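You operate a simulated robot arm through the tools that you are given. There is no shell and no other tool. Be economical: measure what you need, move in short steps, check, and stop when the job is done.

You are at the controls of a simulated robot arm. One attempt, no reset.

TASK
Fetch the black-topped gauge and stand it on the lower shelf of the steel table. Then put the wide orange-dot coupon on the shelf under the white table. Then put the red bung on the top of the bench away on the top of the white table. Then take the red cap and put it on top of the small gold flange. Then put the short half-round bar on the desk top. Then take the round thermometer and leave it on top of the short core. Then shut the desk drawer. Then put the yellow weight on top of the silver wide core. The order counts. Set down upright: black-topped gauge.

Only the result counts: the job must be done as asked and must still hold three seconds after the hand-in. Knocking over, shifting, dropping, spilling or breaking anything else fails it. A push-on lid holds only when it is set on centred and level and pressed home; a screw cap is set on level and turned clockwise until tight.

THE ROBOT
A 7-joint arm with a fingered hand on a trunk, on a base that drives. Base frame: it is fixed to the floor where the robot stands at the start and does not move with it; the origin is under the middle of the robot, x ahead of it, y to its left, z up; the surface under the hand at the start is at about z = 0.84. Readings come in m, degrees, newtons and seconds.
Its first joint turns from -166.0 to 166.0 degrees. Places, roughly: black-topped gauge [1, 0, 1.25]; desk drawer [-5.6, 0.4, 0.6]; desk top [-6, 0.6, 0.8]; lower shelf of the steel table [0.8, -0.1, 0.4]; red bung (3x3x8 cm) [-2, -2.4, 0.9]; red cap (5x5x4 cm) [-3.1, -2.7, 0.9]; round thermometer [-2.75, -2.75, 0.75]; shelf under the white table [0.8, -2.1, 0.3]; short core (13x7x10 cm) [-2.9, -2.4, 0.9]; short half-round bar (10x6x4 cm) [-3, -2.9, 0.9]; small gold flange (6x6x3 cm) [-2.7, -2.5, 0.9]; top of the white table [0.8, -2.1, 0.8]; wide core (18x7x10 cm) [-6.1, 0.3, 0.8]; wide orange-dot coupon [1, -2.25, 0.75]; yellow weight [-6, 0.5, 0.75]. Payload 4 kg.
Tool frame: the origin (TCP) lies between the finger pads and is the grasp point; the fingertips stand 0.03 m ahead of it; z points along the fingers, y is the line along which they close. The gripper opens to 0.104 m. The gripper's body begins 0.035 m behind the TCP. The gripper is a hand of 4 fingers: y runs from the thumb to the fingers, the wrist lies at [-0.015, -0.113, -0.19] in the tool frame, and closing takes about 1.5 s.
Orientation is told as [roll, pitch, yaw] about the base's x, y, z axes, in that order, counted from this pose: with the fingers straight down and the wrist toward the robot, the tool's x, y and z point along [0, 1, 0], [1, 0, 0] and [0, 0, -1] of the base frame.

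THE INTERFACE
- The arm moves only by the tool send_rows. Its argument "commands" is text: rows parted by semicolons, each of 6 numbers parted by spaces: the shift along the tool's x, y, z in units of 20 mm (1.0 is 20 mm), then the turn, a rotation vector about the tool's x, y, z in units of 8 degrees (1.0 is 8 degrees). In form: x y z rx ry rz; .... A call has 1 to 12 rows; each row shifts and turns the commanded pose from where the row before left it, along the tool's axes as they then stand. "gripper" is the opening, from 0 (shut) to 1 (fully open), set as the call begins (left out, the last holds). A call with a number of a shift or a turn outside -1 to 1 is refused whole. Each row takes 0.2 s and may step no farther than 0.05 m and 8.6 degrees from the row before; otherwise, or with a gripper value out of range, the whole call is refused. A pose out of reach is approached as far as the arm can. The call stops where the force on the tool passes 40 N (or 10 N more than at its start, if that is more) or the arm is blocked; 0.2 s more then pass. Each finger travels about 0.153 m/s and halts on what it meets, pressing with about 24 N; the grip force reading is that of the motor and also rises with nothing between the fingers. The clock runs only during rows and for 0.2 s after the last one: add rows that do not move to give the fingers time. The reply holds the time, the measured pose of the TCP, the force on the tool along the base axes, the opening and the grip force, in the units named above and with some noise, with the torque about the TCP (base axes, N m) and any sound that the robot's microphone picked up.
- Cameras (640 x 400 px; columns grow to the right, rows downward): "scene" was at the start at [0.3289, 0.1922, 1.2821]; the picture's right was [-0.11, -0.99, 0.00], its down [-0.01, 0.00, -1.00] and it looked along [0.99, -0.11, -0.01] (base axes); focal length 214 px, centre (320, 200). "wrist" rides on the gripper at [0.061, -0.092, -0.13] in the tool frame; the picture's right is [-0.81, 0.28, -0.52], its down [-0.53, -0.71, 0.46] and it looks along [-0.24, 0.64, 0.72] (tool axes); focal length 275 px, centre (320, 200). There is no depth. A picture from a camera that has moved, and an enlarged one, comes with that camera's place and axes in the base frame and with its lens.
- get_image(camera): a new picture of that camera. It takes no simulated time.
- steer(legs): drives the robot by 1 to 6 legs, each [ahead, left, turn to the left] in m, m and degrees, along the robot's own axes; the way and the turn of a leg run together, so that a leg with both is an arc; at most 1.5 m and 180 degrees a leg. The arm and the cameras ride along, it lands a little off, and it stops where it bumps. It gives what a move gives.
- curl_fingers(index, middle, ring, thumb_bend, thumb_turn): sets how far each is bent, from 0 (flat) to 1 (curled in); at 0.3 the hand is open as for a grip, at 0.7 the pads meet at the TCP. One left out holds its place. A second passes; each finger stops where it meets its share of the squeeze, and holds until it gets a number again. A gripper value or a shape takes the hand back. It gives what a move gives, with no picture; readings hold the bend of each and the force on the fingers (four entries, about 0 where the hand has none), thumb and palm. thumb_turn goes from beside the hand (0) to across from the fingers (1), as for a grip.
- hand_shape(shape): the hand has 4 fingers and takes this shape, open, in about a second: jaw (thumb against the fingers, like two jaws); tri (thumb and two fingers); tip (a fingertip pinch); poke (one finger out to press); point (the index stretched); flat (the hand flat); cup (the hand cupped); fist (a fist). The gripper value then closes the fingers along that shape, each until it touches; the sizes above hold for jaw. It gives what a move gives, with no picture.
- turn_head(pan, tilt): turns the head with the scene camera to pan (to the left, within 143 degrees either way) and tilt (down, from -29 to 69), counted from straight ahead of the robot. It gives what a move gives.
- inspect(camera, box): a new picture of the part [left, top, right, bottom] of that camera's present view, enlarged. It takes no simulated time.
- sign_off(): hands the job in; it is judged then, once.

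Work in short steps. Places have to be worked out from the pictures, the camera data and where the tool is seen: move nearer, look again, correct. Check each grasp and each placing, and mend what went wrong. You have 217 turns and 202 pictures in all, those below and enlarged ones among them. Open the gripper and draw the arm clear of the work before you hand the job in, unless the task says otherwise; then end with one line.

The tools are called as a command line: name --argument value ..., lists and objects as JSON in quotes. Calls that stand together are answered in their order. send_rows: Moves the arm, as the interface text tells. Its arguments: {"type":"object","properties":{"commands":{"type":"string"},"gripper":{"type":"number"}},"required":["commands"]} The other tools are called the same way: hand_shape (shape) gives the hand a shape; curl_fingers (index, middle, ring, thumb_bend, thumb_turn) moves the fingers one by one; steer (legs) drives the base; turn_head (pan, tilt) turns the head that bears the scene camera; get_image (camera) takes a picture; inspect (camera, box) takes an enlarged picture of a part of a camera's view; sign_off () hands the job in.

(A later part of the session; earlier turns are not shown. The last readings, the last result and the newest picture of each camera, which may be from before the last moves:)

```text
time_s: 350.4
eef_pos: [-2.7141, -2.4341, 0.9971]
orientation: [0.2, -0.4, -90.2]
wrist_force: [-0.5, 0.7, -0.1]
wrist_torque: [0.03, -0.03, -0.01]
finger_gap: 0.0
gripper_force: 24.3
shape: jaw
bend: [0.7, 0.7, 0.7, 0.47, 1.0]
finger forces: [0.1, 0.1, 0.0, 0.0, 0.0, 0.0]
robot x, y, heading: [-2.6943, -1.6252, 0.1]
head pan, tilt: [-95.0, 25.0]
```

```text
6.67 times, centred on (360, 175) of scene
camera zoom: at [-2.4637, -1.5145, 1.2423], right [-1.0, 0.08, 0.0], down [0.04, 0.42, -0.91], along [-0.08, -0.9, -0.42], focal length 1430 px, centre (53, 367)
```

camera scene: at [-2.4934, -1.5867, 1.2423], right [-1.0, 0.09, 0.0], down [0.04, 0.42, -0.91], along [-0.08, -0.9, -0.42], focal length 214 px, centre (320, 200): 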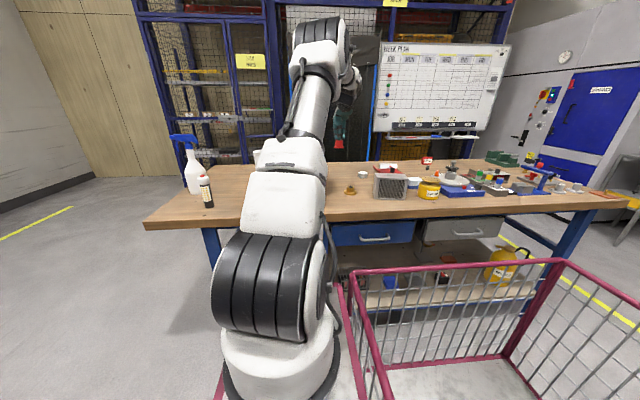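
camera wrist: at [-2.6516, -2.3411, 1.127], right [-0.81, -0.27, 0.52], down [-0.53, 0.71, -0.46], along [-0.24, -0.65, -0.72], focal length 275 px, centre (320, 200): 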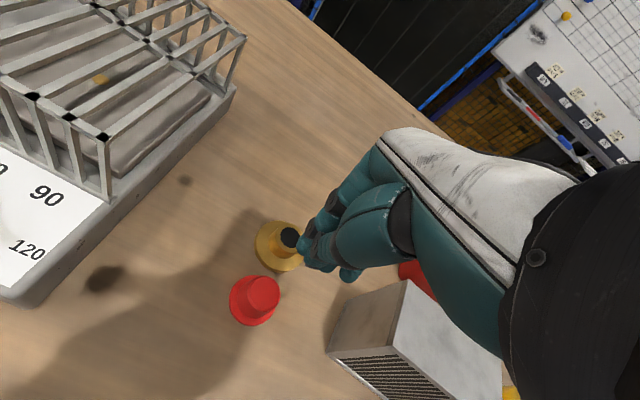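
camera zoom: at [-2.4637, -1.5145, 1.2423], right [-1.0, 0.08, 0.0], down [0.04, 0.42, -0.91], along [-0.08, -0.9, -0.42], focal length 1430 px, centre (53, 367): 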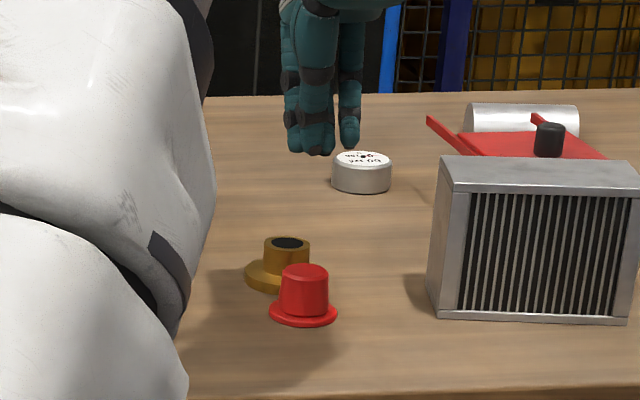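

It slipped out under the fingertips (I was too high), and now stands flat, clear of the flange, at ≈[-2.711,-2.427]. I re-grasp lower, at z≈0.904.

send_rows --commands "0.12 -0.3 0 0 0 0;0 0 0 0 0 0;0 0 0 0 0 0;0 0 1 0 0 0;0 0 1 0 0 0;0 0 1 0 0 0;0 0 0.8 0 0 0;0 0 0.85 0 0 0;0 0 0 0 0 0" --gripper 0.5

send_rows --commands "0 0 0 0 0 0;0 0 0 0 0 0;0 0 0 0 0 0;0 0 0 0 0 0;0 0 0 0 0 0;0 0 0 0 0 0" --gripper 0

```text
time_s: 352.4
eef_pos: [-2.711, -2.4278, 0.9022]
orientation: [0.2, -0.4, -90.0]
wrist_force: [0.1, 0.2, 0.2]
wrist_torque: [0.0, 0.03, -0.02]
finger_gap: 0.0517
gripper_force: 0.0
shape: jaw
bend: [0.74, 0.45, 0.41, 0.69, 1.0]
finger forces: [0.1, 0.0, 0.1, 0.0, 0.0, 0.1]
robot x, y, heading: [-2.693, -1.6243, 0.3]
head pan, tilt: [-95.0, 25.0]
```

```text
time_s: 353.8
eef_pos: [-2.7124, -2.4278, 0.9022]
orientation: [0.2, -0.4, -90.0]
wrist_force: [0.0, -0.4, -0.4]
wrist_torque: [0.03, 0.02, -0.01]
finger_gap: 0.0232
gripper_force: 24.3
shape: jaw
bend: [0.73, 0.55, 0.63, 0.75, 1.0]
finger forces: [10.1, 8.7, 0.0, 0.0, 18.8, 0.0]
robot x, y, heading: [-2.692, -1.6273, 0.4]
head pan, tilt: [-95.0, 25.0]
```

Gripped without pressing on the brim. I lift to z≈1.0 and measure the cap in the hand.

send_rows --commands "0 0 -0.5 0 0 0;0 0 -1 0 0 0;0 0 -1 0 0 0;0 0 -1 0 0 0;0 0 -1 0 0 0;0 0 0 0 0 0"

inspect --camera "wrist" --box '[200, 200, 360, 320]'

```text
time_s: 355.2
eef_pos: [-2.7123, -2.428, 0.9936]
orientation: [0.1, -0.4, -90.2]
wrist_force: [0.1, -1.0, -0.1]
wrist_torque: [0.01, 0.03, -0.01]
finger_gap: 0.0236
gripper_force: 23.7
shape: jaw
bend: [0.73, 0.55, 0.63, 0.75, 1.0]
finger forces: [10.0, 8.7, 0.0, 0.1, 18.8, 0.0]
robot x, y, heading: [-2.6933, -1.6225, -0.0]
head pan, tilt: [-95.0, 25.0]
```

```text
3.33 times, centred on (280, 260) of wrist
camera zoom: at [-2.649, -2.3349, 1.1244], right [-0.81, -0.27, 0.52], down [-0.53, 0.71, -0.46], along [-0.24, -0.65, -0.72], focal length 918 px, centre (453, 0)
```

zoom: 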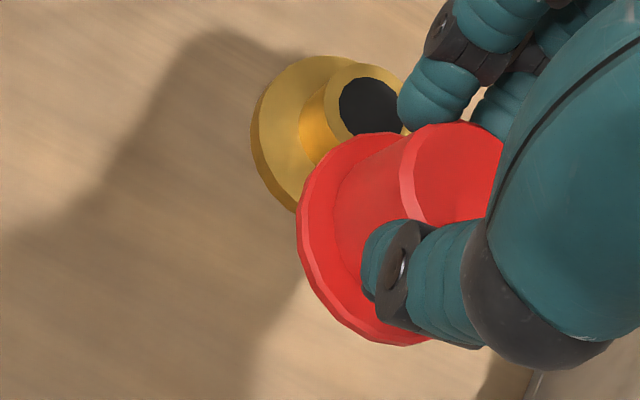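

Computed contact target for the TCP: [-2.715,-2.4955]; the cap is upright in the hand. I move there and lower to just above the hub.

send_rows --commands "-0.13 1 0 0 0 0;0 1 0 0 0 0;0 1 0 0 0 0;0 0.38 0 0 0 0;0 0 0.8 0 0 0;0 0 0.8 0 0 0;0 0 0.7 0 0 0;0 0 0 0 0 0"

send_rows --commands "0 0 0.1 0 0 0;0 0 0.1 0 0 0;0 0 0 0 0 0"

send_rows --commands "0 0 0.1 0 0 0;0 0 0.1 0 0 0;0 0 0 0 0 0"

```text
time_s: 357.0
eef_pos: [-2.7133, -2.496, 0.947]
orientation: [0.3, -0.5, -90.0]
wrist_force: [0.1, -0.2, -0.1]
wrist_torque: [-0.03, -0.01, 0.0]
finger_gap: 0.0235
gripper_force: 24.2
shape: jaw
bend: [0.73, 0.55, 0.63, 0.75, 1.0]
finger forces: [10.0, 8.7, 0.0, 0.0, 18.7, 0.0]
robot x, y, heading: [-2.6953, -1.6256, -0.1]
head pan, tilt: [-95.0, 25.0]
```

```text
time_s: 357.8
eef_pos: [-2.7124, -2.4959, 0.9433]
orientation: [0.1, -0.4, -90.1]
wrist_force: [0.2, 0.2, 0.0]
wrist_torque: [-0.01, -0.02, 0.03]
finger_gap: 0.0235
gripper_force: 23.9
shape: jaw
bend: [0.73, 0.55, 0.63, 0.75, 1.0]
finger forces: [9.9, 8.8, 0.1, 0.1, 18.6, 0.0]
robot x, y, heading: [-2.6975, -1.6263, -0.1]
head pan, tilt: [-95.0, 25.0]
```

```text
time_s: 358.6
eef_pos: [-2.7142, -2.496, 0.9395]
orientation: [0.1, -0.4, -90.2]
wrist_force: [-0.3, -0.3, 0.4]
wrist_torque: [-0.01, 0.02, -0.03]
finger_gap: 0.0233
gripper_force: 24.1
shape: jaw
bend: [0.73, 0.55, 0.63, 0.75, 1.0]
finger forces: [9.9, 8.8, 0.0, 0.0, 18.7, 0.1]
robot x, y, heading: [-2.6938, -1.6276, 0.3]
head pan, tilt: [-95.0, 25.0]
```

Still free. Continue in 2 mm steps.

send_rows --commands "0 0 0.1 0 0 0;0 0 0.1 0 0 0;0 0 0 0 0 0"

send_rows --commands "0 0 0.1 0 0 0;0 0 0 0 0 0"

send_rows --commands "0 0 0.1 0 0 0;0 0 0 0 0 0"

```text
time_s: 359.4
eef_pos: [-2.7133, -2.4964, 0.9363]
orientation: [0.2, -0.4, -90.1]
wrist_force: [0.0, 0.7, -0.2]
wrist_torque: [0.01, 0.01, 0.02]
finger_gap: 0.0232
gripper_force: 23.7
shape: jaw
bend: [0.73, 0.55, 0.63, 0.75, 1.0]
finger forces: [9.9, 8.7, 0.1, 0.0, 18.6, 0.1]
robot x, y, heading: [-2.6945, -1.6304, 0.4]
head pan, tilt: [-95.0, 25.0]
```

```text
time_s: 360.0
eef_pos: [-2.7139, -2.4954, 0.9328]
orientation: [0.2, -0.4, -90.1]
wrist_force: [0.3, -0.8, -0.1]
wrist_torque: [-0.01, 0.02, 0.03]
finger_gap: 0.0234
gripper_force: 23.6
shape: jaw
bend: [0.73, 0.55, 0.63, 0.75, 1.0]
finger forces: [9.9, 8.5, 0.0, 0.0, 18.6, 0.0]
robot x, y, heading: [-2.6965, -1.6267, 0.1]
head pan, tilt: [-95.0, 25.0]
```

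```text
time_s: 360.6
eef_pos: [-2.7135, -2.4967, 0.9321]
orientation: [0.1, -0.5, -90.0]
wrist_force: [0.3, -0.2, 3.5]
wrist_torque: [-0.03, 0.02, 0.02]
finger_gap: 0.0234
gripper_force: 24.5
shape: jaw
bend: [0.73, 0.55, 0.63, 0.75, 1.0]
finger forces: [10.4, 8.7, 0.0, 0.0, 19.7, 0.1]
robot x, y, heading: [-2.6938, -1.6283, 0.2]
head pan, tilt: [-95.0, 25.0]
```

Light contact (3.5 N, almost no torque), so it's centred. I open in small stages.

send_rows --commands "0 0 0 0 0 0;0 0 0 0 0 0;0 0 0 0 0 0" --gripper 0.3

send_rows --commands "0 0 0 0 0 0;0 0 0 0 0 0;0 0 0 0 0 0" --gripper 0.45

inspect --camera "wrist" --box '[200, 200, 360, 320]'

```text
time_s: 361.4
eef_pos: [-2.714, -2.4956, 0.93]
orientation: [0.3, -0.4, -90.1]
wrist_force: [-0.4, 0.2, 0.2]
wrist_torque: [-0.03, 0.01, -0.01]
finger_gap: 0.0311
gripper_force: 0.1
shape: jaw
bend: [0.74, 0.54, 0.51, 0.74, 1.0]
finger forces: [0.1, 0.0, 0.0, 0.0, 0.1, 0.0]
robot x, y, heading: [-2.6965, -1.623, 0.2]
head pan, tilt: [-95.0, 25.0]
```

```text
time_s: 362.2
eef_pos: [-2.7137, -2.4957, 0.9311]
orientation: [0.1, -0.6, -90.1]
wrist_force: [0.7, -0.1, 0.0]
wrist_torque: [0.03, -0.01, 0.0]
finger_gap: 0.0463
gripper_force: 0.1
shape: jaw
bend: [0.74, 0.47, 0.44, 0.71, 1.0]
finger forces: [0.0, 0.1, 0.0, 0.1, 0.0, 0.0]
robot x, y, heading: [-2.6963, -1.6268, 0.2]
head pan, tilt: [-95.0, 25.0]
```

```text
3.33 times, centred on (280, 260) of wrist
camera zoom: at [-2.6515, -2.4026, 1.0617], right [-0.81, -0.27, 0.52], down [-0.53, 0.71, -0.46], along [-0.24, -0.65, -0.72], focal length 918 px, centre (453, 0)
```

zoom: 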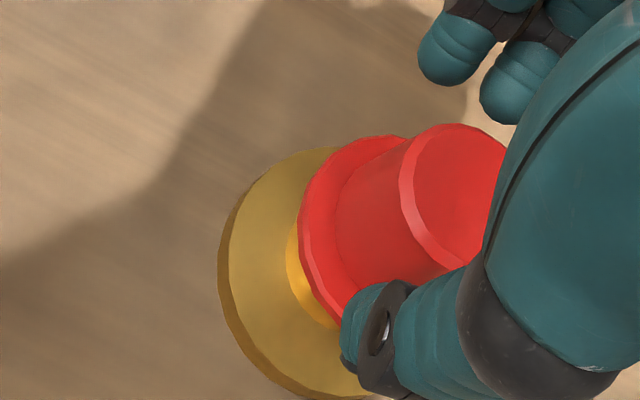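

The cap stays on the hub. I rise straight up at this opening (the index uncurls at wider openings and might kick it).

send_rows --commands "0 0 -0.2 0 0 0;0 0 -0.3 0 0 0;0 0 -0.5 0 0 0;0 0 -1 0 0 0;0 0 -1 0 0 0;0 0 -1 0 0 0;0 0 -1 0 0 0;0 0 0 0 0 0"

inspect --camera "scene" --box '[320, 130, 440, 210]'

```text
time_s: 364.0
eef_pos: [-2.7135, -2.4945, 1.0305]
orientation: [0.3, -0.4, -90.1]
wrist_force: [-0.4, 1.4, 0.7]
wrist_torque: [0.04, 0.03, 0.0]
finger_gap: 0.0464
gripper_force: 0.1
shape: jaw
bend: [0.74, 0.47, 0.44, 0.71, 1.0]
finger forces: [0.1, 0.1, 0.0, 0.0, 0.0, 0.0]
robot x, y, heading: [-2.6932, -1.6267, 0.4]
head pan, tilt: [-95.0, 25.0]
```

```text
5.00 times, centred on (380, 170) of scene
camera zoom: at [-2.4637, -1.5146, 1.2423], right [-1.0, 0.08, 0.0], down [0.04, 0.42, -0.91], along [-0.08, -0.9, -0.42], focal length 1072 px, centre (20, 350)
```

zoom: 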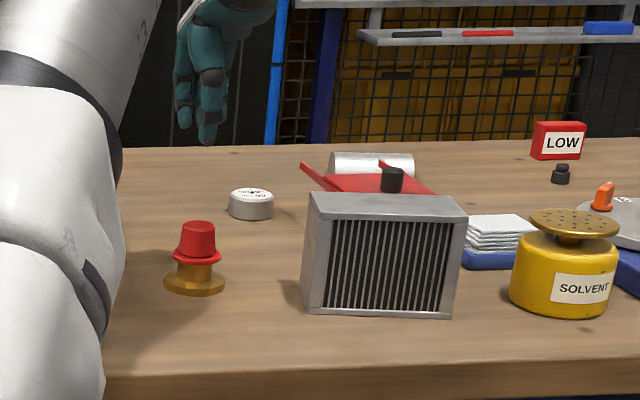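

Step 4 done: the cap sits on the flange. Next the half-round bar at ≈[-3.038,-2.838], lying along x. I retract a bit, open, and reposition the base closer to the bench.

send_rows --commands "0 -1 -0.5 0 0 0;0 -1 -0.5 0 0 0;0 -1 -0.5 0 0 0;0 -0.5 -0.5 0 0 0;0 0 0 0 0 0" --gripper 1

steer --legs '[[-0.325, 0, 0], [0, -0.26, 0]]'

get_image --camera "wrist"

```text
time_s: 365.2
eef_pos: [-2.7145, -2.4242, 1.0705]
orientation: [0.2, -0.4, -90.1]
wrist_force: [0.1, 0.0, -0.4]
wrist_torque: [-0.03, -0.03, 0.01]
finger_gap: 0.1038
gripper_force: 0.2
shape: jaw
bend: [0.3, 0.3, 0.3, 0.3, 0.98]
finger forces: [0.0, 0.0, 0.1, 0.0, 0.0, 0.0]
robot x, y, heading: [-2.6938, -1.6265, 0.2]
head pan, tilt: [-95.0, 25.0]
```

```text
time_s: 368.9
eef_pos: [-3.0379, -2.6868, 1.0714]
orientation: [0.2, -0.4, -89.9]
wrist_force: [0.0, 0.5, 0.4]
wrist_torque: [0.02, 0.04, -0.05]
finger_gap: 0.1039
gripper_force: 0.1
shape: jaw
bend: [0.3, 0.3, 0.3, 0.3, 0.98]
finger forces: [0.1, 0.1, 0.1, 0.0, 0.0, 0.0]
robot x, y, heading: [-3.0187, -1.8862, 0.3]
head pan, tilt: [-95.0, 25.0]
```

```text
55 pictures are left
camera wrist: at [-2.9757, -2.5932, 1.2015], right [-0.81, -0.27, 0.52], down [-0.53, 0.71, -0.46], along [-0.24, -0.65, -0.72], focal length 275 px, centre (320, 200)
```

wrist: 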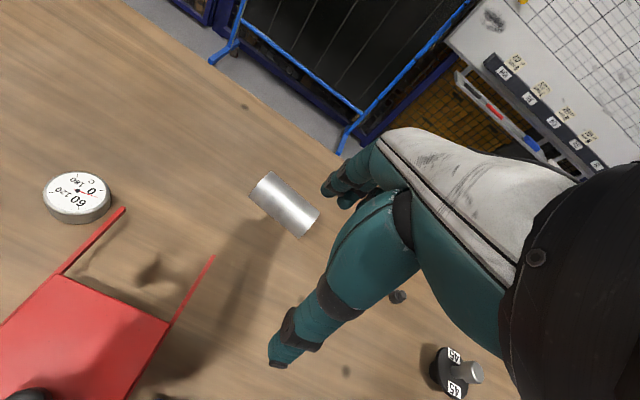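

Bar centre ≈[-3.037,-2.848], axis turned ~8°. I move the base 2 cm closer, yaw the hand -8°, lower to z≈0.99 and extend over the bar.

steer --legs '[[0, -0.02, 0]]'

send_rows --commands "0 0 1 0 0 1;0 0 1 0 0 0;0 0 1 0 0 0;0 0 1 0 0 0;0.14 1 0 0 0 0;0.14 1 0 0 0 0;0.14 1 0 0 0 0;0.14 1 0 0 0 0;0.14 1 0 0 0 0;0.14 1 0 0 0 0;0.1 0.8 0 0 0 0;0 0 0 0 0 0"

get_image --camera "wrist"

```text
time_s: 369.7
eef_pos: [-3.0365, -2.7077, 1.0707]
orientation: [0.3, -0.4, -90.0]
wrist_force: [0.1, -0.1, -0.1]
wrist_torque: [0.0, -0.01, -0.01]
finger_gap: 0.1039
gripper_force: 0.1
shape: jaw
bend: [0.3, 0.3, 0.3, 0.3, 0.98]
finger forces: [0.0, 0.0, 0.0, 0.0, 0.0, 0.1]
robot x, y, heading: [-3.023, -1.9091, 0.1]
head pan, tilt: [-95.0, 25.0]
```

```text
time_s: 372.3
eef_pos: [-3.0388, -2.8472, 0.9928]
orientation: [0.1, -0.5, -98.0]
wrist_force: [-0.2, -0.6, -0.3]
wrist_torque: [-0.02, -0.02, -0.01]
finger_gap: 0.1037
gripper_force: 0.1
shape: jaw
bend: [0.3, 0.3, 0.3, 0.3, 0.98]
finger forces: [0.0, 0.0, 0.0, 0.0, 0.0, 0.1]
robot x, y, heading: [-3.0235, -1.9072, 0.4]
head pan, tilt: [-95.0, 25.0]
```

```text
54 pictures are left
camera wrist: at [-2.9634, -2.7612, 1.1223], right [-0.84, -0.16, 0.52], down [-0.43, 0.78, -0.46], along [-0.33, -0.61, -0.72], focal length 275 px, centre (320, 200)
```

wrist: 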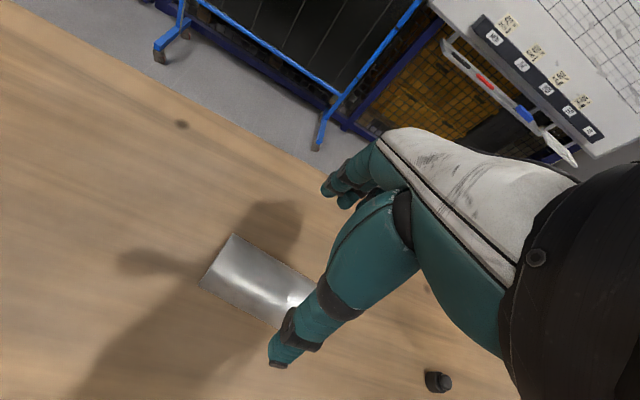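

Slight correction (1 cm further). I descend to z≈0.888 around the bar.

send_rows --commands "0 0.25 1 0 0 0;0 0.25 1 0 0 0;0 0 1 0 0 0;0 0 1 0 0 0;0 0 0.6 0 0 0;0 0 0.5 0 0 0;0 0 0 0 0 0"

get_image --camera "wrist"

```text
time_s: 373.9
eef_pos: [-3.0373, -2.8545, 0.8897]
orientation: [0.2, -0.5, -97.9]
wrist_force: [0.7, 0.4, -0.5]
wrist_torque: [0.0, 0.03, 0.0]
finger_gap: 0.1038
gripper_force: 0.1
shape: jaw
bend: [0.3, 0.3, 0.3, 0.3, 0.98]
finger forces: [0.1, 0.0, 0.0, 0.0, 0.0, 0.0]
robot x, y, heading: [-3.023, -1.9067, 0.2]
head pan, tilt: [-95.0, 25.0]
```

```text
53 pictures are left
camera wrist: at [-2.9646, -2.7715, 1.0208], right [-0.84, -0.16, 0.52], down [-0.43, 0.78, -0.46], along [-0.33, -0.61, -0.72], focal length 275 px, centre (320, 200)
```

wrist: 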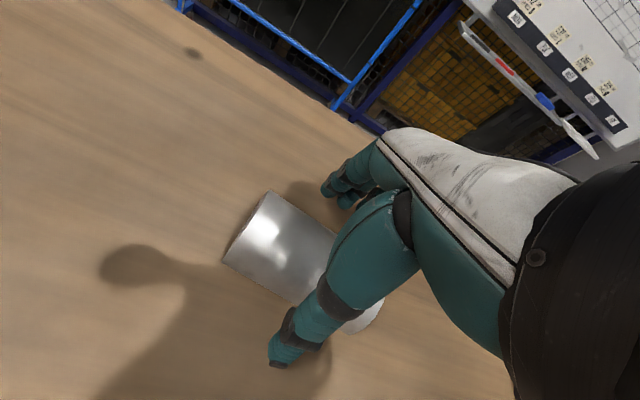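

The bar is between thumb and fingers. I drop 5 mm more and close.

send_rows --commands "0 0 0.25 0 0 0;0 0 0 0 0 0"

send_rows --commands "0 0 0 0 0 0;0 0 0 0 0 0;0 0 0 0 0 0;0 0 0 0 0 0;0 0 0 0 0 0;0 0 0 0 0 0;0 0 0 0 0 0;0 0 0 0 0 0" --gripper 0

send_rows --commands "0 0 -0.3 0 0 0;0 0 -0.7 0 0 0;0 0 -1 0 0 0;0 0 -1 0 0 0;0 -0.5 -1 0 0 0;0 -1 -1 0 0 0;0 -1 -1 0 0 0;0 -1 -1 0 0 0;0 -1 -1 0 0 0;0 -1 -1 0 0 0;0 0 0 0 0 0"

get_image --camera "wrist"

```text
time_s: 374.5
eef_pos: [-3.0382, -2.8556, 0.8853]
orientation: [0.2, -0.5, -98.0]
wrist_force: [0.0, -0.5, -0.1]
wrist_torque: [-0.03, 0.0, 0.0]
finger_gap: 0.1038
gripper_force: 0.0
shape: jaw
bend: [0.3, 0.3, 0.3, 0.3, 0.98]
finger forces: [0.0, 0.0, 0.0, 0.0, 0.1, 0.0]
robot x, y, heading: [-3.0177, -1.9082, 0.4]
head pan, tilt: [-95.0, 25.0]
```

```text
time_s: 376.3
eef_pos: [-3.0388, -2.8558, 0.8853]
orientation: [0.2, -0.4, -98.0]
wrist_force: [-0.3, 0.5, 1.2]
wrist_torque: [0.03, -0.01, 0.07]
finger_gap: 0.0476
gripper_force: 24.3
shape: jaw
bend: [0.74, 0.47, 0.45, 0.71, 1.0]
finger forces: [11.8, 6.4, 3.0, 0.0, 21.5, 0.0]
robot x, y, heading: [-3.0235, -1.9061, 0.2]
head pan, tilt: [-95.0, 25.0]
```

```text
time_s: 378.7
eef_pos: [-3.0237, -2.7459, 1.0658]
orientation: [0.3, -0.3, -98.0]
wrist_force: [0.2, -0.4, -1.7]
wrist_torque: [-0.02, -0.01, 0.02]
finger_gap: 0.0477
gripper_force: 23.8
shape: jaw
bend: [0.74, 0.47, 0.46, 0.71, 1.0]
finger forces: [12.1, 6.2, 3.0, 0.0, 21.1, 0.1]
robot x, y, heading: [-3.0223, -1.9107, 0.5]
head pan, tilt: [-95.0, 25.0]
```

```text
52 pictures are left
camera wrist: at [-2.9494, -2.6618, 1.1962], right [-0.84, -0.16, 0.52], down [-0.43, 0.78, -0.46], along [-0.33, -0.61, -0.72], focal length 275 px, centre (320, 200)
```

wrist: 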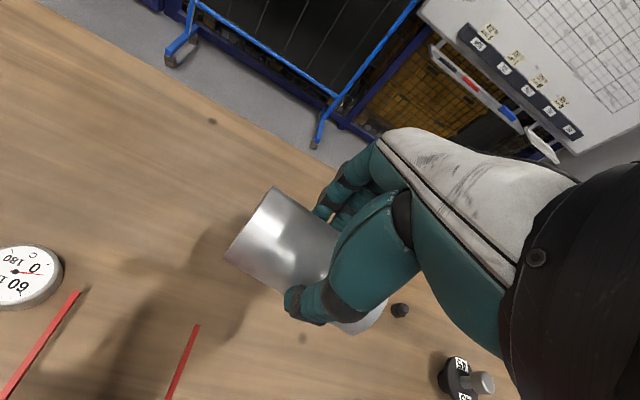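

The bar is held. I raise, pull in, and look around for the way to the desk.

send_rows --commands "0 -1 -1 0 0 0;0 -1 -1 0 0 0;0 0 -1 0 0 0;0 0 -1 0 0 0;0 0 -1 0 0 0;0 0 0 0 0 0"

turn_head --pan 143 --tilt 15

get_image --camera "scene"

```text
time_s: 380.1
eef_pos: [-3.0195, -2.7052, 1.1644]
orientation: [0.2, -0.3, -98.1]
wrist_force: [-0.1, -0.3, -1.9]
wrist_torque: [0.01, 0.03, 0.0]
finger_gap: 0.0474
gripper_force: 23.9
shape: jaw
bend: [0.74, 0.47, 0.46, 0.71, 1.0]
finger forces: [12.0, 6.2, 2.9, 0.0, 21.1, 0.1]
robot x, y, heading: [-3.0233, -1.9086, 0.2]
head pan, tilt: [-95.0, 25.0]
```

```text
time_s: 383.4
eef_pos: [-3.02, -2.7059, 1.1645]
orientation: [0.3, -0.4, -98.0]
wrist_force: [0.6, -0.3, -1.5]
wrist_torque: [0.02, -0.01, 0.02]
finger_gap: 0.0473
gripper_force: 23.8
shape: jaw
bend: [0.74, 0.47, 0.46, 0.71, 1.0]
finger forces: [11.9, 6.2, 2.9, 0.0, 21.1, 0.0]
robot x, y, heading: [-3.019, -1.9047, 0.3]
head pan, tilt: [143.0, 15.0]
```

```text
51 pictures are left
camera scene: at [-2.8564, -1.6483, 1.2586], right [0.6, 0.8, 0.0], down [0.21, -0.15, -0.97], along [-0.77, 0.58, -0.26], focal length 214 px, centre (320, 200)
```

scene: 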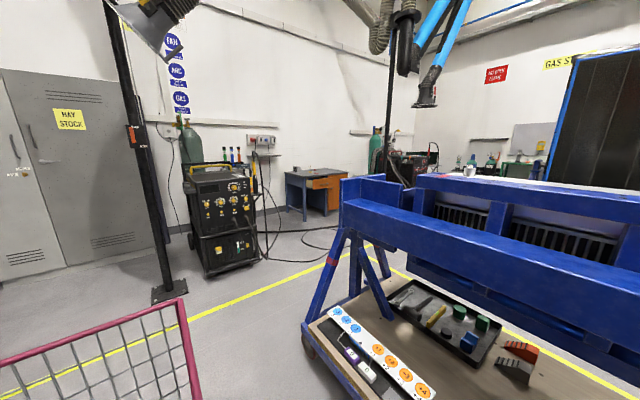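

The desk (orange drawer) is to the northwest. I move off the bench edge and back out the west end of the aisle.

steer --legs '[[0, 0.13, 0], [-1.2, 0, 0]]'

turn_head --pan 120 --tilt 25

get_image --camera "scene"

```text
time_s: 390.4
eef_pos: [-4.2333, -2.5758, 1.1641]
orientation: [0.2, -0.5, -98.6]
wrist_force: [0.4, -0.1, -1.3]
wrist_torque: [-0.02, 0.05, 0.0]
finger_gap: 0.0472
gripper_force: 23.9
shape: jaw
bend: [0.74, 0.47, 0.46, 0.71, 1.0]
finger forces: [12.1, 6.2, 3.0, 0.1, 21.2, 0.0]
robot x, y, heading: [-4.2272, -1.7762, -0.4]
head pan, tilt: [143.0, 15.0]
```

```text
time_s: 391.3
eef_pos: [-4.2333, -2.5742, 1.1648]
orientation: [0.1, -0.4, -98.6]
wrist_force: [-0.5, -0.6, -1.8]
wrist_torque: [-0.03, 0.03, -0.03]
finger_gap: 0.0472
gripper_force: 23.8
shape: jaw
bend: [0.74, 0.47, 0.46, 0.71, 1.0]
finger forces: [12.1, 6.2, 2.9, 0.1, 21.3, 0.0]
robot x, y, heading: [-4.2262, -1.774, -0.3]
head pan, tilt: [120.0, 25.0]
```

```text
50 pictures are left
camera scene: at [-4.0308, -1.4962, 1.2424], right [0.87, 0.5, 0.0], down [0.21, -0.37, -0.91], along [-0.45, 0.79, -0.42], focal length 214 px, centre (320, 200)
```

scene: 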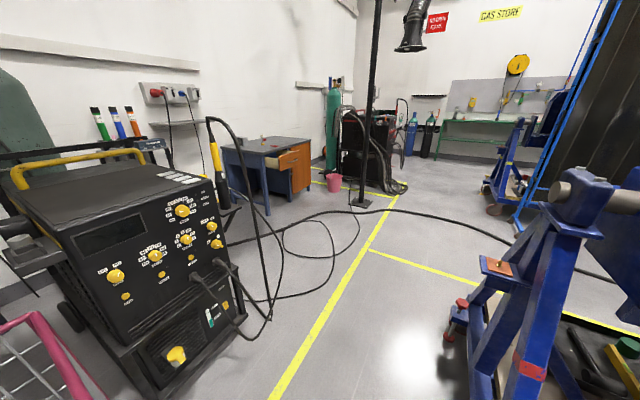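

Between welder cart and trolley the gap is ~0.9 m, so the robot must pass narrow-side on, arm trailing. I first swing the arm to the robot's front (over the free bench corner), then turn the base -90° and back north.

send_rows --commands "1 -0.14 0 0 0 -0.179;1 -0.14 0 0 0 -0.179;1 -0.14 0 0 0 -0.179;1 -0.14 0 0 0 -0.179;1 -0.14 0 0 0 -0.179;1 -0.14 0 0 0 -0.179;1 -0.14 0 0 0 -0.179;1 -0.14 0 0 0 -0.179;1 -0.14 0 0 0 -0.179;1 -0.14 0 0 0 -0.179;1 -0.14 0 0 0 -0.179;1 -0.14 0 0 0 -0.179"

send_rows --commands "1 -0.14 0 0 0 -0.179;1 -0.14 0 0 0 -0.179;1 -0.14 0 0 0 -0.179;1 -0.14 0 0 0 -0.179;1 -0.14 0 0 0 -0.179;1 -0.14 0 0 0 -0.179;1 -0.14 0 0 0 -0.179;1 -0.14 0 0 0 -0.179;1 -0.14 0 0 0 -0.179;1 -0.14 0 0 0 -0.179;1 -0.14 0 0 0 -0.179;1 -0.14 0 0 0 -0.179"

send_rows --commands "1 -0.14 0 0 0 -0.179;1 -0.14 0 0 0 -0.179;1 -0.14 0 0 0 -0.179;1 -0.14 0 0 0 -0.179;1 -0.14 0 0 0 -0.179;1 -0.14 0 0 0 -0.179;1 -0.14 0 0 0 -0.179;1 -0.14 0 0 0 -0.179;1 -0.14 0 0 0 -0.179;1 -0.14 0 0 0 -0.179;1 -0.14 0 0 0 -0.179;1 -0.14 0 0 0 -0.179"

send_rows --commands "1 -0.14 0 0 0 -0.179;1 -0.14 0 0 0 -0.179;1 -0.14 0 0 0 -0.179;1 -0.14 0 0 0 -0.179;1 -0.14 0 0 0 -0.179;1 -0.14 0 0 0 -0.179;1 -0.14 0 0 0 -0.179;1 -0.14 0 0 0 -0.179;1 -0.14 0 0 0 -0.179;1 -0.14 0 0 0 -0.179;1 -0.14 0 0 0 -0.179;1 -0.14 0 0 0 -0.179"

send_rows --commands "1 -0.14 0 0 0 -0.179;1 -0.14 0 0 0 -0.179;1 -0.14 0 0 0 -0.179;1 -0.14 0 0 0 -0.179;1 -0.14 0 0 0 -0.179;1 -0.14 0 0 0 -0.179;1 -0.14 0 0 0 -0.179;1 -0.14 0 0 0 -0.179;1 -0.14 0 0 0 -0.179;1 -0.14 0 0 0 -0.179;1 -0.14 0 0 0 -0.179;1 -0.14 0 0 0 -0.179"

```text
time_s: 393.9
eef_pos: [-3.9943, -2.5441, 1.1652]
orientation: [0.1, -0.5, -81.5]
wrist_force: [-0.8, 0.9, -1.8]
wrist_torque: [0.0, -0.02, -0.03]
finger_gap: 0.0474
gripper_force: 24.3
shape: jaw
bend: [0.74, 0.47, 0.46, 0.71, 1.0]
finger forces: [12.0, 6.0, 2.8, 0.1, 21.0, 0.0]
robot x, y, heading: [-4.2231, -1.7778, -0.4]
head pan, tilt: [120.0, 25.0]
```

```text
time_s: 396.5
eef_pos: [-3.774, -2.4448, 1.1643]
orientation: [-0.1, -0.3, -64.4]
wrist_force: [0.0, -0.6, -1.3]
wrist_torque: [-0.02, -0.06, 0.0]
finger_gap: 0.0476
gripper_force: 24.7
shape: jaw
bend: [0.74, 0.47, 0.46, 0.71, 1.0]
finger forces: [12.0, 6.1, 2.9, 0.1, 21.0, 0.0]
robot x, y, heading: [-4.224, -1.7729, -0.4]
head pan, tilt: [120.0, 25.0]
```

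```text
time_s: 399.1
eef_pos: [-3.5939, -2.2838, 1.1641]
orientation: [-0.2, -0.4, -47.2]
wrist_force: [-0.2, -0.2, -2.0]
wrist_torque: [0.01, -0.01, -0.01]
finger_gap: 0.0472
gripper_force: 23.9
shape: jaw
bend: [0.74, 0.47, 0.46, 0.71, 1.0]
finger forces: [12.0, 6.0, 3.0, 0.0, 21.0, 0.0]
robot x, y, heading: [-4.2254, -1.7774, -0.8]
head pan, tilt: [120.0, 25.0]
```

```text
time_s: 401.7
eef_pos: [-3.4664, -2.0774, 1.1613]
orientation: [-0.3, -0.3, -30.1]
wrist_force: [-0.3, -0.1, -2.1]
wrist_torque: [0.0, -0.01, 0.01]
finger_gap: 0.047
gripper_force: 24.2
shape: jaw
bend: [0.74, 0.47, 0.46, 0.71, 1.0]
finger forces: [11.9, 6.2, 2.8, 0.0, 20.9, 0.0]
robot x, y, heading: [-4.2245, -1.7752, -0.3]
head pan, tilt: [120.0, 25.0]
```

```text
time_s: 404.3
eef_pos: [-3.4086, -1.8457, 1.1612]
orientation: [-0.3, -0.3, -12.8]
wrist_force: [-0.6, -0.1, -2.1]
wrist_torque: [-0.02, 0.0, -0.03]
finger_gap: 0.0473
gripper_force: 24.0
shape: jaw
bend: [0.74, 0.47, 0.46, 0.71, 1.0]
finger forces: [11.9, 6.1, 2.9, 0.1, 20.9, 0.0]
robot x, y, heading: [-4.2215, -1.7796, -0.4]
head pan, tilt: [120.0, 25.0]
```

Arm is forward. Now base -90° (facing south), then back north in steps.

steer --legs '[[0, 0, -89.6], [-0.8, 0, 0]]'

turn_head --pan -125 --tilt 20

get_image --camera "scene"

```text
time_s: 412.4
eef_pos: [-4.2864, -1.7865, 1.1614]
orientation: [-0.4, -0.2, -101.4]
wrist_force: [-0.1, 0.0, -1.9]
wrist_torque: [0.02, 0.01, 0.0]
finger_gap: 0.0465
gripper_force: 23.9
shape: jaw
bend: [0.74, 0.47, 0.46, 0.71, 1.0]
finger forces: [11.8, 5.9, 2.9, 0.0, 20.5, 0.0]
robot x, y, heading: [-4.2365, -0.9677, -88.9]
head pan, tilt: [120.0, 25.0]
```

```text
time_s: 415.9
eef_pos: [-4.2851, -1.7866, 1.1608]
orientation: [-0.4, -0.2, -101.4]
wrist_force: [0.1, -0.1, -3.4]
wrist_torque: [0.01, -0.02, 0.01]
finger_gap: 0.0469
gripper_force: 24.0
shape: jaw
bend: [0.74, 0.47, 0.46, 0.71, 1.0]
finger forces: [11.7, 6.1, 2.9, 0.0, 20.5, 0.1]
robot x, y, heading: [-4.2372, -0.9671, -88.9]
head pan, tilt: [-125.0, 20.0]
```

```text
49 pictures are left
camera scene: at [-4.1122, -1.1498, 1.2504], right [0.56, 0.83, 0.0], down [0.28, -0.19, -0.94], along [-0.78, 0.52, -0.34], focal length 214 px, centre (320, 200)
```

scene: 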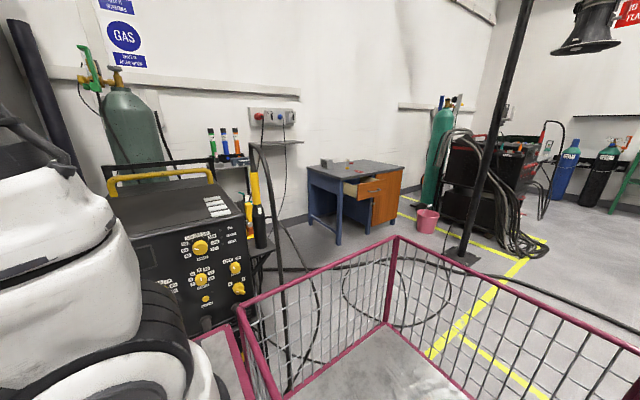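

Passed the gap. The desk spans about x -6.1…-5.55, y 0.05…0.95, drawer opening toward me (east). I back 1.1 m further north and turn to face west with the arm ahead.

steer --legs '[[-1.15, 0, 0], [0, 0, -91]]'

turn_head --pan -5 --tilt 20

get_image --camera "scene"

```text
time_s: 425.6
eef_pos: [-5.0672, 0.2581, 1.1613]
orientation: [-0.3, -0.2, 166.5]
wrist_force: [0.1, 0.2, -0.7]
wrist_torque: [-0.02, -0.01, 0.01]
finger_gap: 0.0459
gripper_force: 24.5
shape: jaw
bend: [0.74, 0.47, 0.46, 0.71, 1.0]
finger forces: [11.5, 5.9, 2.9, 0.0, 20.0, 0.1]
robot x, y, heading: [-4.2535, 0.1819, 178.9]
head pan, tilt: [-125.0, 20.0]
```

```text
time_s: 427.6
eef_pos: [-5.0687, 0.2592, 1.1609]
orientation: [-0.3, -0.1, 166.5]
wrist_force: [-0.5, -0.1, -1.2]
wrist_torque: [-0.01, 0.0, -0.02]
finger_gap: 0.046
gripper_force: 24.1
shape: jaw
bend: [0.74, 0.47, 0.46, 0.71, 1.0]
finger forces: [11.6, 5.8, 2.9, 0.0, 20.1, 0.0]
robot x, y, heading: [-4.2508, 0.1802, 178.9]
head pan, tilt: [-5.0, 20.0]
```

```text
48 pictures are left
camera scene: at [-4.5885, -0.0031, 1.2504], right [0.11, 0.99, 0.0], down [0.34, -0.04, -0.94], along [-0.93, 0.1, -0.34], focal length 214 px, centre (320, 200)
```

scene: 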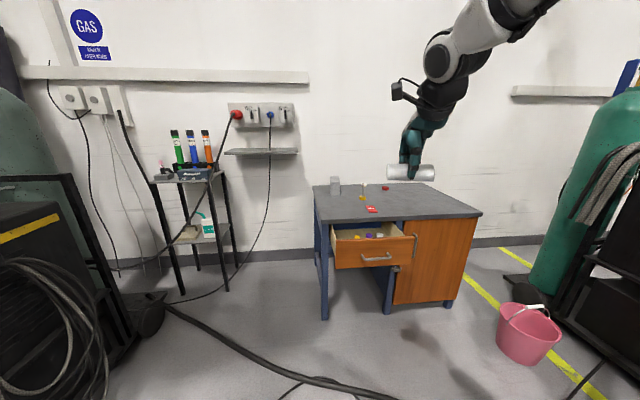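

Clear view of desk and open drawer. I enlarge the desk top.

inspect --camera "scene" --box '[305, 165, 495, 285]'

```text
3.33 times, centred on (400, 225) of scene
camera zoom: at [-4.5885, -0.0031, 1.2504], right [0.11, 0.99, 0.0], down [0.34, -0.04, -0.94], along [-0.93, 0.1, -0.34], focal length 715 px, centre (53, 117)
```

zoom: 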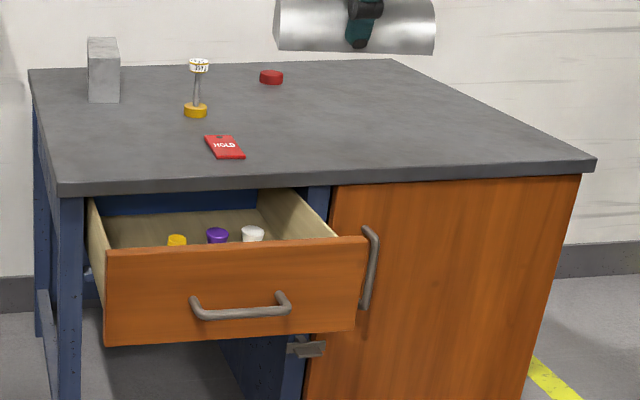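

Plan: bar to the free right-front area of the desk at about [-5.75,0.64]. I drive there with the bar held at z≈1.16.

steer --legs '[[0.3, -0.38, 1.1], [0.38, 0, 0]]'

get_image --camera "wrist"

```text
time_s: 432.4
eef_pos: [-5.7469, 0.6188, 1.1616]
orientation: [-0.3, -0.2, 167.8]
wrist_force: [-0.1, 0.6, -1.5]
wrist_torque: [-0.01, 0.02, 0.0]
finger_gap: 0.0458
gripper_force: 24.0
shape: jaw
bend: [0.74, 0.47, 0.46, 0.71, 1.0]
finger forces: [11.6, 6.0, 2.8, 0.0, 20.1, 0.0]
robot x, y, heading: [-4.9277, 0.5575, -179.7]
head pan, tilt: [-5.0, 20.0]
```

```text
46 pictures are left
camera wrist: at [-5.6687, 0.539, 1.2912], right [-0.1, 0.85, 0.52], down [0.81, 0.37, -0.45], along [-0.58, 0.38, -0.72], focal length 275 px, centre (320, 200)
```

wrist: 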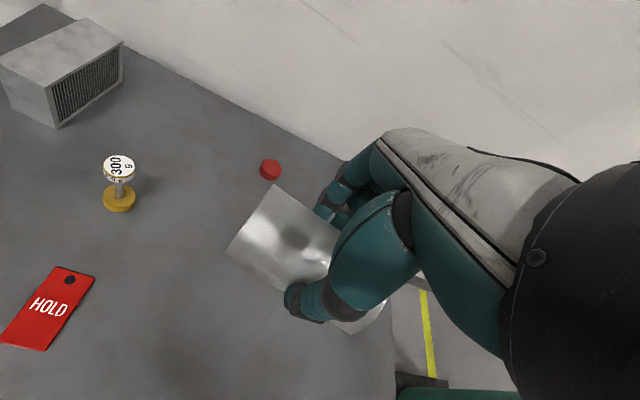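

Desk top triangulates to z≈0.775. I lower to z≈0.83.

send_rows --commands "0 0 1 0 0 0;0 0 1 0 0 0;0 0 1 0 0 0;0 0 1 0 0 0;0 0 1 0 0 0;0 0 1 0 0 0;0 0 1 0 0 0;0 0 1 0 0 0;0 0 1 0 0 0;0 0 1 0 0 0;0 0 1 0 0 0;0 0 0 0 0 0"

send_rows --commands "0 0 1 0 0 0;0 0 1 0 0 0;0 0 1 0 0 0;0 0 1 0 0 0;0 0 0.7 0 0 0;0 0 0 0 0 0"

send_rows --commands "0 0 0.15 0 0 0;0 0 0.15 0 0 0;0 0 0 0 0 0"

send_rows --commands "0 0 0.15 0 0 0;0 0 0.15 0 0 0;0 0 0 0 0 0"

```text
time_s: 435.0
eef_pos: [-5.7465, 0.6194, 0.94]
orientation: [-0.4, -0.3, 167.7]
wrist_force: [0.2, 0.3, -1.7]
wrist_torque: [0.01, 0.0, 0.02]
finger_gap: 0.0462
gripper_force: 24.1
shape: jaw
bend: [0.74, 0.47, 0.46, 0.71, 1.0]
finger forces: [11.5, 5.9, 2.9, 0.0, 20.2, 0.0]
robot x, y, heading: [-4.9265, 0.5579, -179.8]
head pan, tilt: [-5.0, 20.0]
```

```text
time_s: 436.4
eef_pos: [-5.7469, 0.6201, 0.8466]
orientation: [-0.3, -0.2, 167.7]
wrist_force: [0.4, 0.1, -2.0]
wrist_torque: [0.0, 0.02, 0.05]
finger_gap: 0.0461
gripper_force: 24.3
shape: jaw
bend: [0.74, 0.47, 0.46, 0.71, 1.0]
finger forces: [11.5, 5.9, 2.8, 0.1, 20.1, 0.1]
robot x, y, heading: [-4.9298, 0.5603, -180.0]
head pan, tilt: [-5.0, 20.0]
```

```text
time_s: 437.2
eef_pos: [-5.7471, 0.6216, 0.8414]
orientation: [-0.4, -0.2, 167.7]
wrist_force: [0.4, -0.5, -2.1]
wrist_torque: [-0.04, 0.02, 0.02]
finger_gap: 0.0459
gripper_force: 24.4
shape: jaw
bend: [0.74, 0.47, 0.46, 0.71, 1.0]
finger forces: [11.6, 6.0, 2.9, 0.0, 20.2, 0.1]
robot x, y, heading: [-4.9273, 0.559, -180.2]
head pan, tilt: [-5.0, 20.0]
```

```text
time_s: 438.0
eef_pos: [-5.7475, 0.6215, 0.8351]
orientation: [-0.5, -0.2, 167.8]
wrist_force: [0.6, -0.1, -2.2]
wrist_torque: [0.02, -0.03, 0.02]
finger_gap: 0.046
gripper_force: 23.9
shape: jaw
bend: [0.74, 0.47, 0.46, 0.71, 1.0]
finger forces: [11.5, 5.9, 2.9, 0.0, 20.2, 0.0]
robot x, y, heading: [-4.9279, 0.5577, -179.8]
head pan, tilt: [-5.0, 20.0]
```

send_rows --commands "0 0 0.2 0 0 0;0 0 0.2 0 0 0;0 0 0 0 0 0"

send_rows --commands "0 0 0.15 0 0 0;0 0 0.15 0 0 0;0 0 0 0 0 0"

send_rows --commands "0 0 0.15 0 0 0;0 0 0.15 0 0 0;0 0 0 0 0 0"

```text
time_s: 438.8
eef_pos: [-5.7469, 0.6209, 0.8265]
orientation: [-0.4, -0.2, 167.8]
wrist_force: [-0.5, 1.1, -1.5]
wrist_torque: [-0.02, 0.0, -0.01]
finger_gap: 0.0459
gripper_force: 24.3
shape: jaw
bend: [0.74, 0.47, 0.46, 0.71, 1.0]
finger forces: [11.4, 5.9, 2.8, 0.0, 20.3, 0.0]
robot x, y, heading: [-4.9281, 0.5612, -180.1]
head pan, tilt: [-5.0, 20.0]
```

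```text
time_s: 439.6
eef_pos: [-5.7476, 0.6218, 0.8214]
orientation: [-0.3, -0.1, 167.7]
wrist_force: [0.5, -0.1, -1.9]
wrist_torque: [-0.01, 0.01, -0.01]
finger_gap: 0.0459
gripper_force: 23.6
shape: jaw
bend: [0.74, 0.47, 0.46, 0.71, 1.0]
finger forces: [11.5, 5.9, 2.9, 0.0, 20.1, 0.0]
robot x, y, heading: [-4.9304, 0.5566, -179.9]
head pan, tilt: [-5.0, 20.0]
```

```text
time_s: 440.4
eef_pos: [-5.7477, 0.6201, 0.8151]
orientation: [-0.4, -0.3, 167.7]
wrist_force: [-1.2, 0.6, -2.3]
wrist_torque: [0.02, 0.02, 0.01]
finger_gap: 0.0462
gripper_force: 23.7
shape: jaw
bend: [0.74, 0.47, 0.46, 0.71, 1.0]
finger forces: [11.5, 6.0, 2.9, 0.1, 20.1, 0.0]
robot x, y, heading: [-4.9254, 0.5608, -179.6]
head pan, tilt: [-5.0, 20.0]
```

Not yet touching; on in small steps.

send_rows --commands "0 0 0.15 0 0 0;0 0 0.15 0 0 0;0 0 0 0 0 0"

send_rows --commands "0 0 0.15 0 0 0;0 0 0 0 0 0"

send_rows --commands "0 0 0.15 0 0 0;0 0 0 0 0 0"

send_rows --commands "0 0 0.15 0 0 0;0 0 0 0 0 0"

```text
time_s: 441.2
eef_pos: [-5.7481, 0.6213, 0.8091]
orientation: [-0.3, -0.2, 167.8]
wrist_force: [0.1, 0.6, -2.6]
wrist_torque: [0.01, -0.02, 0.0]
finger_gap: 0.0458
gripper_force: 24.1
shape: jaw
bend: [0.74, 0.47, 0.46, 0.71, 1.0]
finger forces: [11.5, 5.9, 2.9, 0.1, 20.0, 0.0]
robot x, y, heading: [-4.9282, 0.5576, -179.8]
head pan, tilt: [-5.0, 20.0]
```

```text
time_s: 441.8
eef_pos: [-5.7473, 0.621, 0.8059]
orientation: [-0.4, -0.2, 167.8]
wrist_force: [0.2, 0.2, -1.9]
wrist_torque: [-0.02, 0.02, 0.03]
finger_gap: 0.0458
gripper_force: 23.7
shape: jaw
bend: [0.74, 0.47, 0.46, 0.71, 1.0]
finger forces: [11.4, 5.9, 2.9, 0.1, 20.2, 0.1]
robot x, y, heading: [-4.9277, 0.5555, -179.8]
head pan, tilt: [-5.0, 20.0]
```

```text
time_s: 442.4
eef_pos: [-5.7461, 0.621, 0.8034]
orientation: [-0.5, -0.3, 167.6]
wrist_force: [-0.1, 1.0, -1.7]
wrist_torque: [0.05, -0.01, 0.02]
finger_gap: 0.0457
gripper_force: 24.0
shape: jaw
bend: [0.74, 0.47, 0.46, 0.71, 1.0]
finger forces: [11.5, 5.9, 2.9, 0.1, 20.1, 0.0]
robot x, y, heading: [-4.9289, 0.5566, -179.8]
head pan, tilt: [-5.0, 20.0]
```

```text
time_s: 443.0
eef_pos: [-5.7465, 0.6216, 0.8008]
orientation: [-0.4, -0.3, 167.9]
wrist_force: [-0.3, 0.5, -2.1]
wrist_torque: [-0.01, -0.01, 0.02]
finger_gap: 0.0459
gripper_force: 24.4
shape: jaw
bend: [0.74, 0.47, 0.46, 0.71, 1.0]
finger forces: [11.4, 5.9, 2.9, 0.1, 20.1, 0.0]
robot x, y, heading: [-4.932, 0.5577, -179.9]
head pan, tilt: [-5.0, 20.0]
```

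send_rows --commands "0 0 0.15 0 0 0;0 0 0.15 0 0 0;0 0 0 0 0 0"

send_rows --commands "0 0 0.15 0 0 0;0 0 0.15 0 0 0;0 0 0 0 0 0"

inspect --camera "scene" --box '[200, 140, 440, 290]'

```text
time_s: 443.8
eef_pos: [-5.749, 0.6216, 0.7947]
orientation: [-0.2, -0.4, 167.8]
wrist_force: [1.6, -0.7, 14.4]
wrist_torque: [0.04, 0.04, 0.0]
finger_gap: 0.0463
gripper_force: 23.8
shape: jaw
bend: [0.74, 0.47, 0.46, 0.71, 1.0]
finger forces: [13.6, 7.2, 3.5, 0.1, 24.9, 0.0]
robot x, y, heading: [-4.9297, 0.5607, -179.9]
head pan, tilt: [-5.0, 20.0]
```

```text
time_s: 444.4
eef_pos: [-5.7481, 0.6225, 0.794]
orientation: [-0.1, -0.8, 167.7]
wrist_force: [7.2, 0.7, 24.5]
wrist_torque: [-0.04, -0.29, -0.03]
finger_gap: 0.048
gripper_force: 24.0
shape: jaw
bend: [0.75, 0.48, 0.47, 0.71, 1.0]
finger forces: [12.8, 6.2, 3.3, 0.0, 29.6, 0.1]
robot x, y, heading: [-4.9269, 0.5577, -180.0]
head pan, tilt: [-5.0, 20.0]
stopped in row 2: the force on the tool passed its limit at 44 N (the readings are from after the stop); the commanded pose is now the measured one
```

```text
2.67 times, centred on (320, 215) of scene
camera zoom: at [-5.2608, 0.3676, 1.2507], right [0.08, 1.0, 0.0], down [0.34, -0.03, -0.94], along [-0.94, 0.08, -0.34], focal length 572 px, centre (320, 160)
```

zoom: 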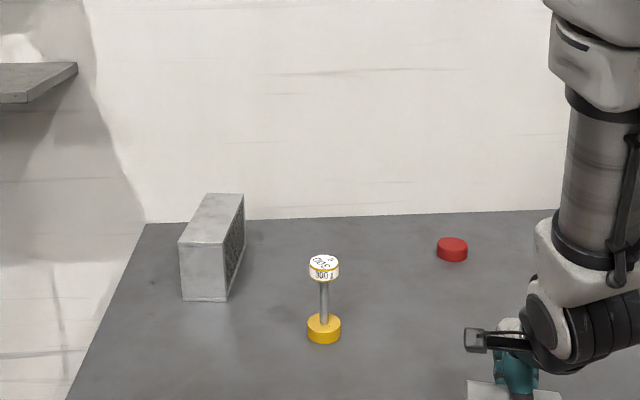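

Contact at z≈0.796 (desk z≈0.76). I ease up 4 mm and release.

send_rows --commands "0 0 -0.1 0 0 0;0 0 0 0 0 0"

send_rows --commands "0 0 0 0 0 0;0 0 0 0 0 0;0 0 0 0 0 0;0 0 0 0 0 0;0 0 0 0 0 0;0 0 0 0 0 0;0 0 0 0 0 0" --gripper 1

send_rows --commands "0 0 -1 0 0 0;0 0 -1 0 0 0;0 0 -1 0 0 0;0 0 -1 0 0 0;0 0 -1 0 0 0;0 0 -1 0 0 0;0 0 -1 0 0 0;0 0 -1 0 0 0;0 0 -1 0 0 0;0 0 -1 0 0 0;0 0 0 0 0 0"

get_image --camera "wrist"

```text
time_s: 445.0
eef_pos: [-5.7508, 0.6217, 0.7949]
orientation: [-0.2, -0.6, 167.7]
wrist_force: [1.8, 0.1, 13.2]
wrist_torque: [0.02, -0.08, -0.03]
finger_gap: 0.0479
gripper_force: 24.0
shape: jaw
bend: [0.75, 0.48, 0.47, 0.71, 1.0]
finger forces: [13.3, 6.4, 3.4, 0.0, 24.6, 0.0]
robot x, y, heading: [-4.9284, 0.5598, -179.7]
head pan, tilt: [-5.0, 20.0]
```

```text
time_s: 446.6
eef_pos: [-5.7503, 0.6211, 0.7946]
orientation: [-0.2, -0.6, 167.8]
wrist_force: [0.8, 0.6, 0.6]
wrist_torque: [-0.02, 0.01, -0.01]
finger_gap: 0.1037
gripper_force: 0.1
shape: jaw
bend: [0.3, 0.3, 0.3, 0.3, 0.98]
finger forces: [0.0, 0.1, 0.1, 0.0, 0.1, 0.1]
robot x, y, heading: [-4.9223, 0.5592, -180.0]
head pan, tilt: [-5.0, 20.0]
```

```text
time_s: 449.0
eef_pos: [-5.7474, 0.6212, 0.9948]
orientation: [-0.4, -0.6, 167.8]
wrist_force: [0.4, -0.2, -0.2]
wrist_torque: [-0.03, -0.02, -0.02]
finger_gap: 0.1037
gripper_force: 0.0
shape: jaw
bend: [0.3, 0.3, 0.3, 0.3, 0.98]
finger forces: [0.0, 0.0, 0.1, 0.0, 0.0, 0.1]
robot x, y, heading: [-4.9304, 0.5578, -179.7]
head pan, tilt: [-5.0, 20.0]
```

```text
44 pictures are left
camera wrist: at [-5.669, 0.5409, 1.1243], right [-0.09, 0.85, 0.52], down [0.81, 0.37, -0.46], along [-0.58, 0.38, -0.72], focal length 275 px, centre (320, 200)
```

wrist: 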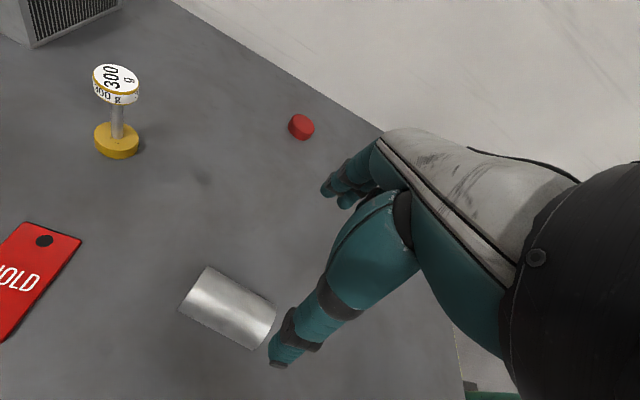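

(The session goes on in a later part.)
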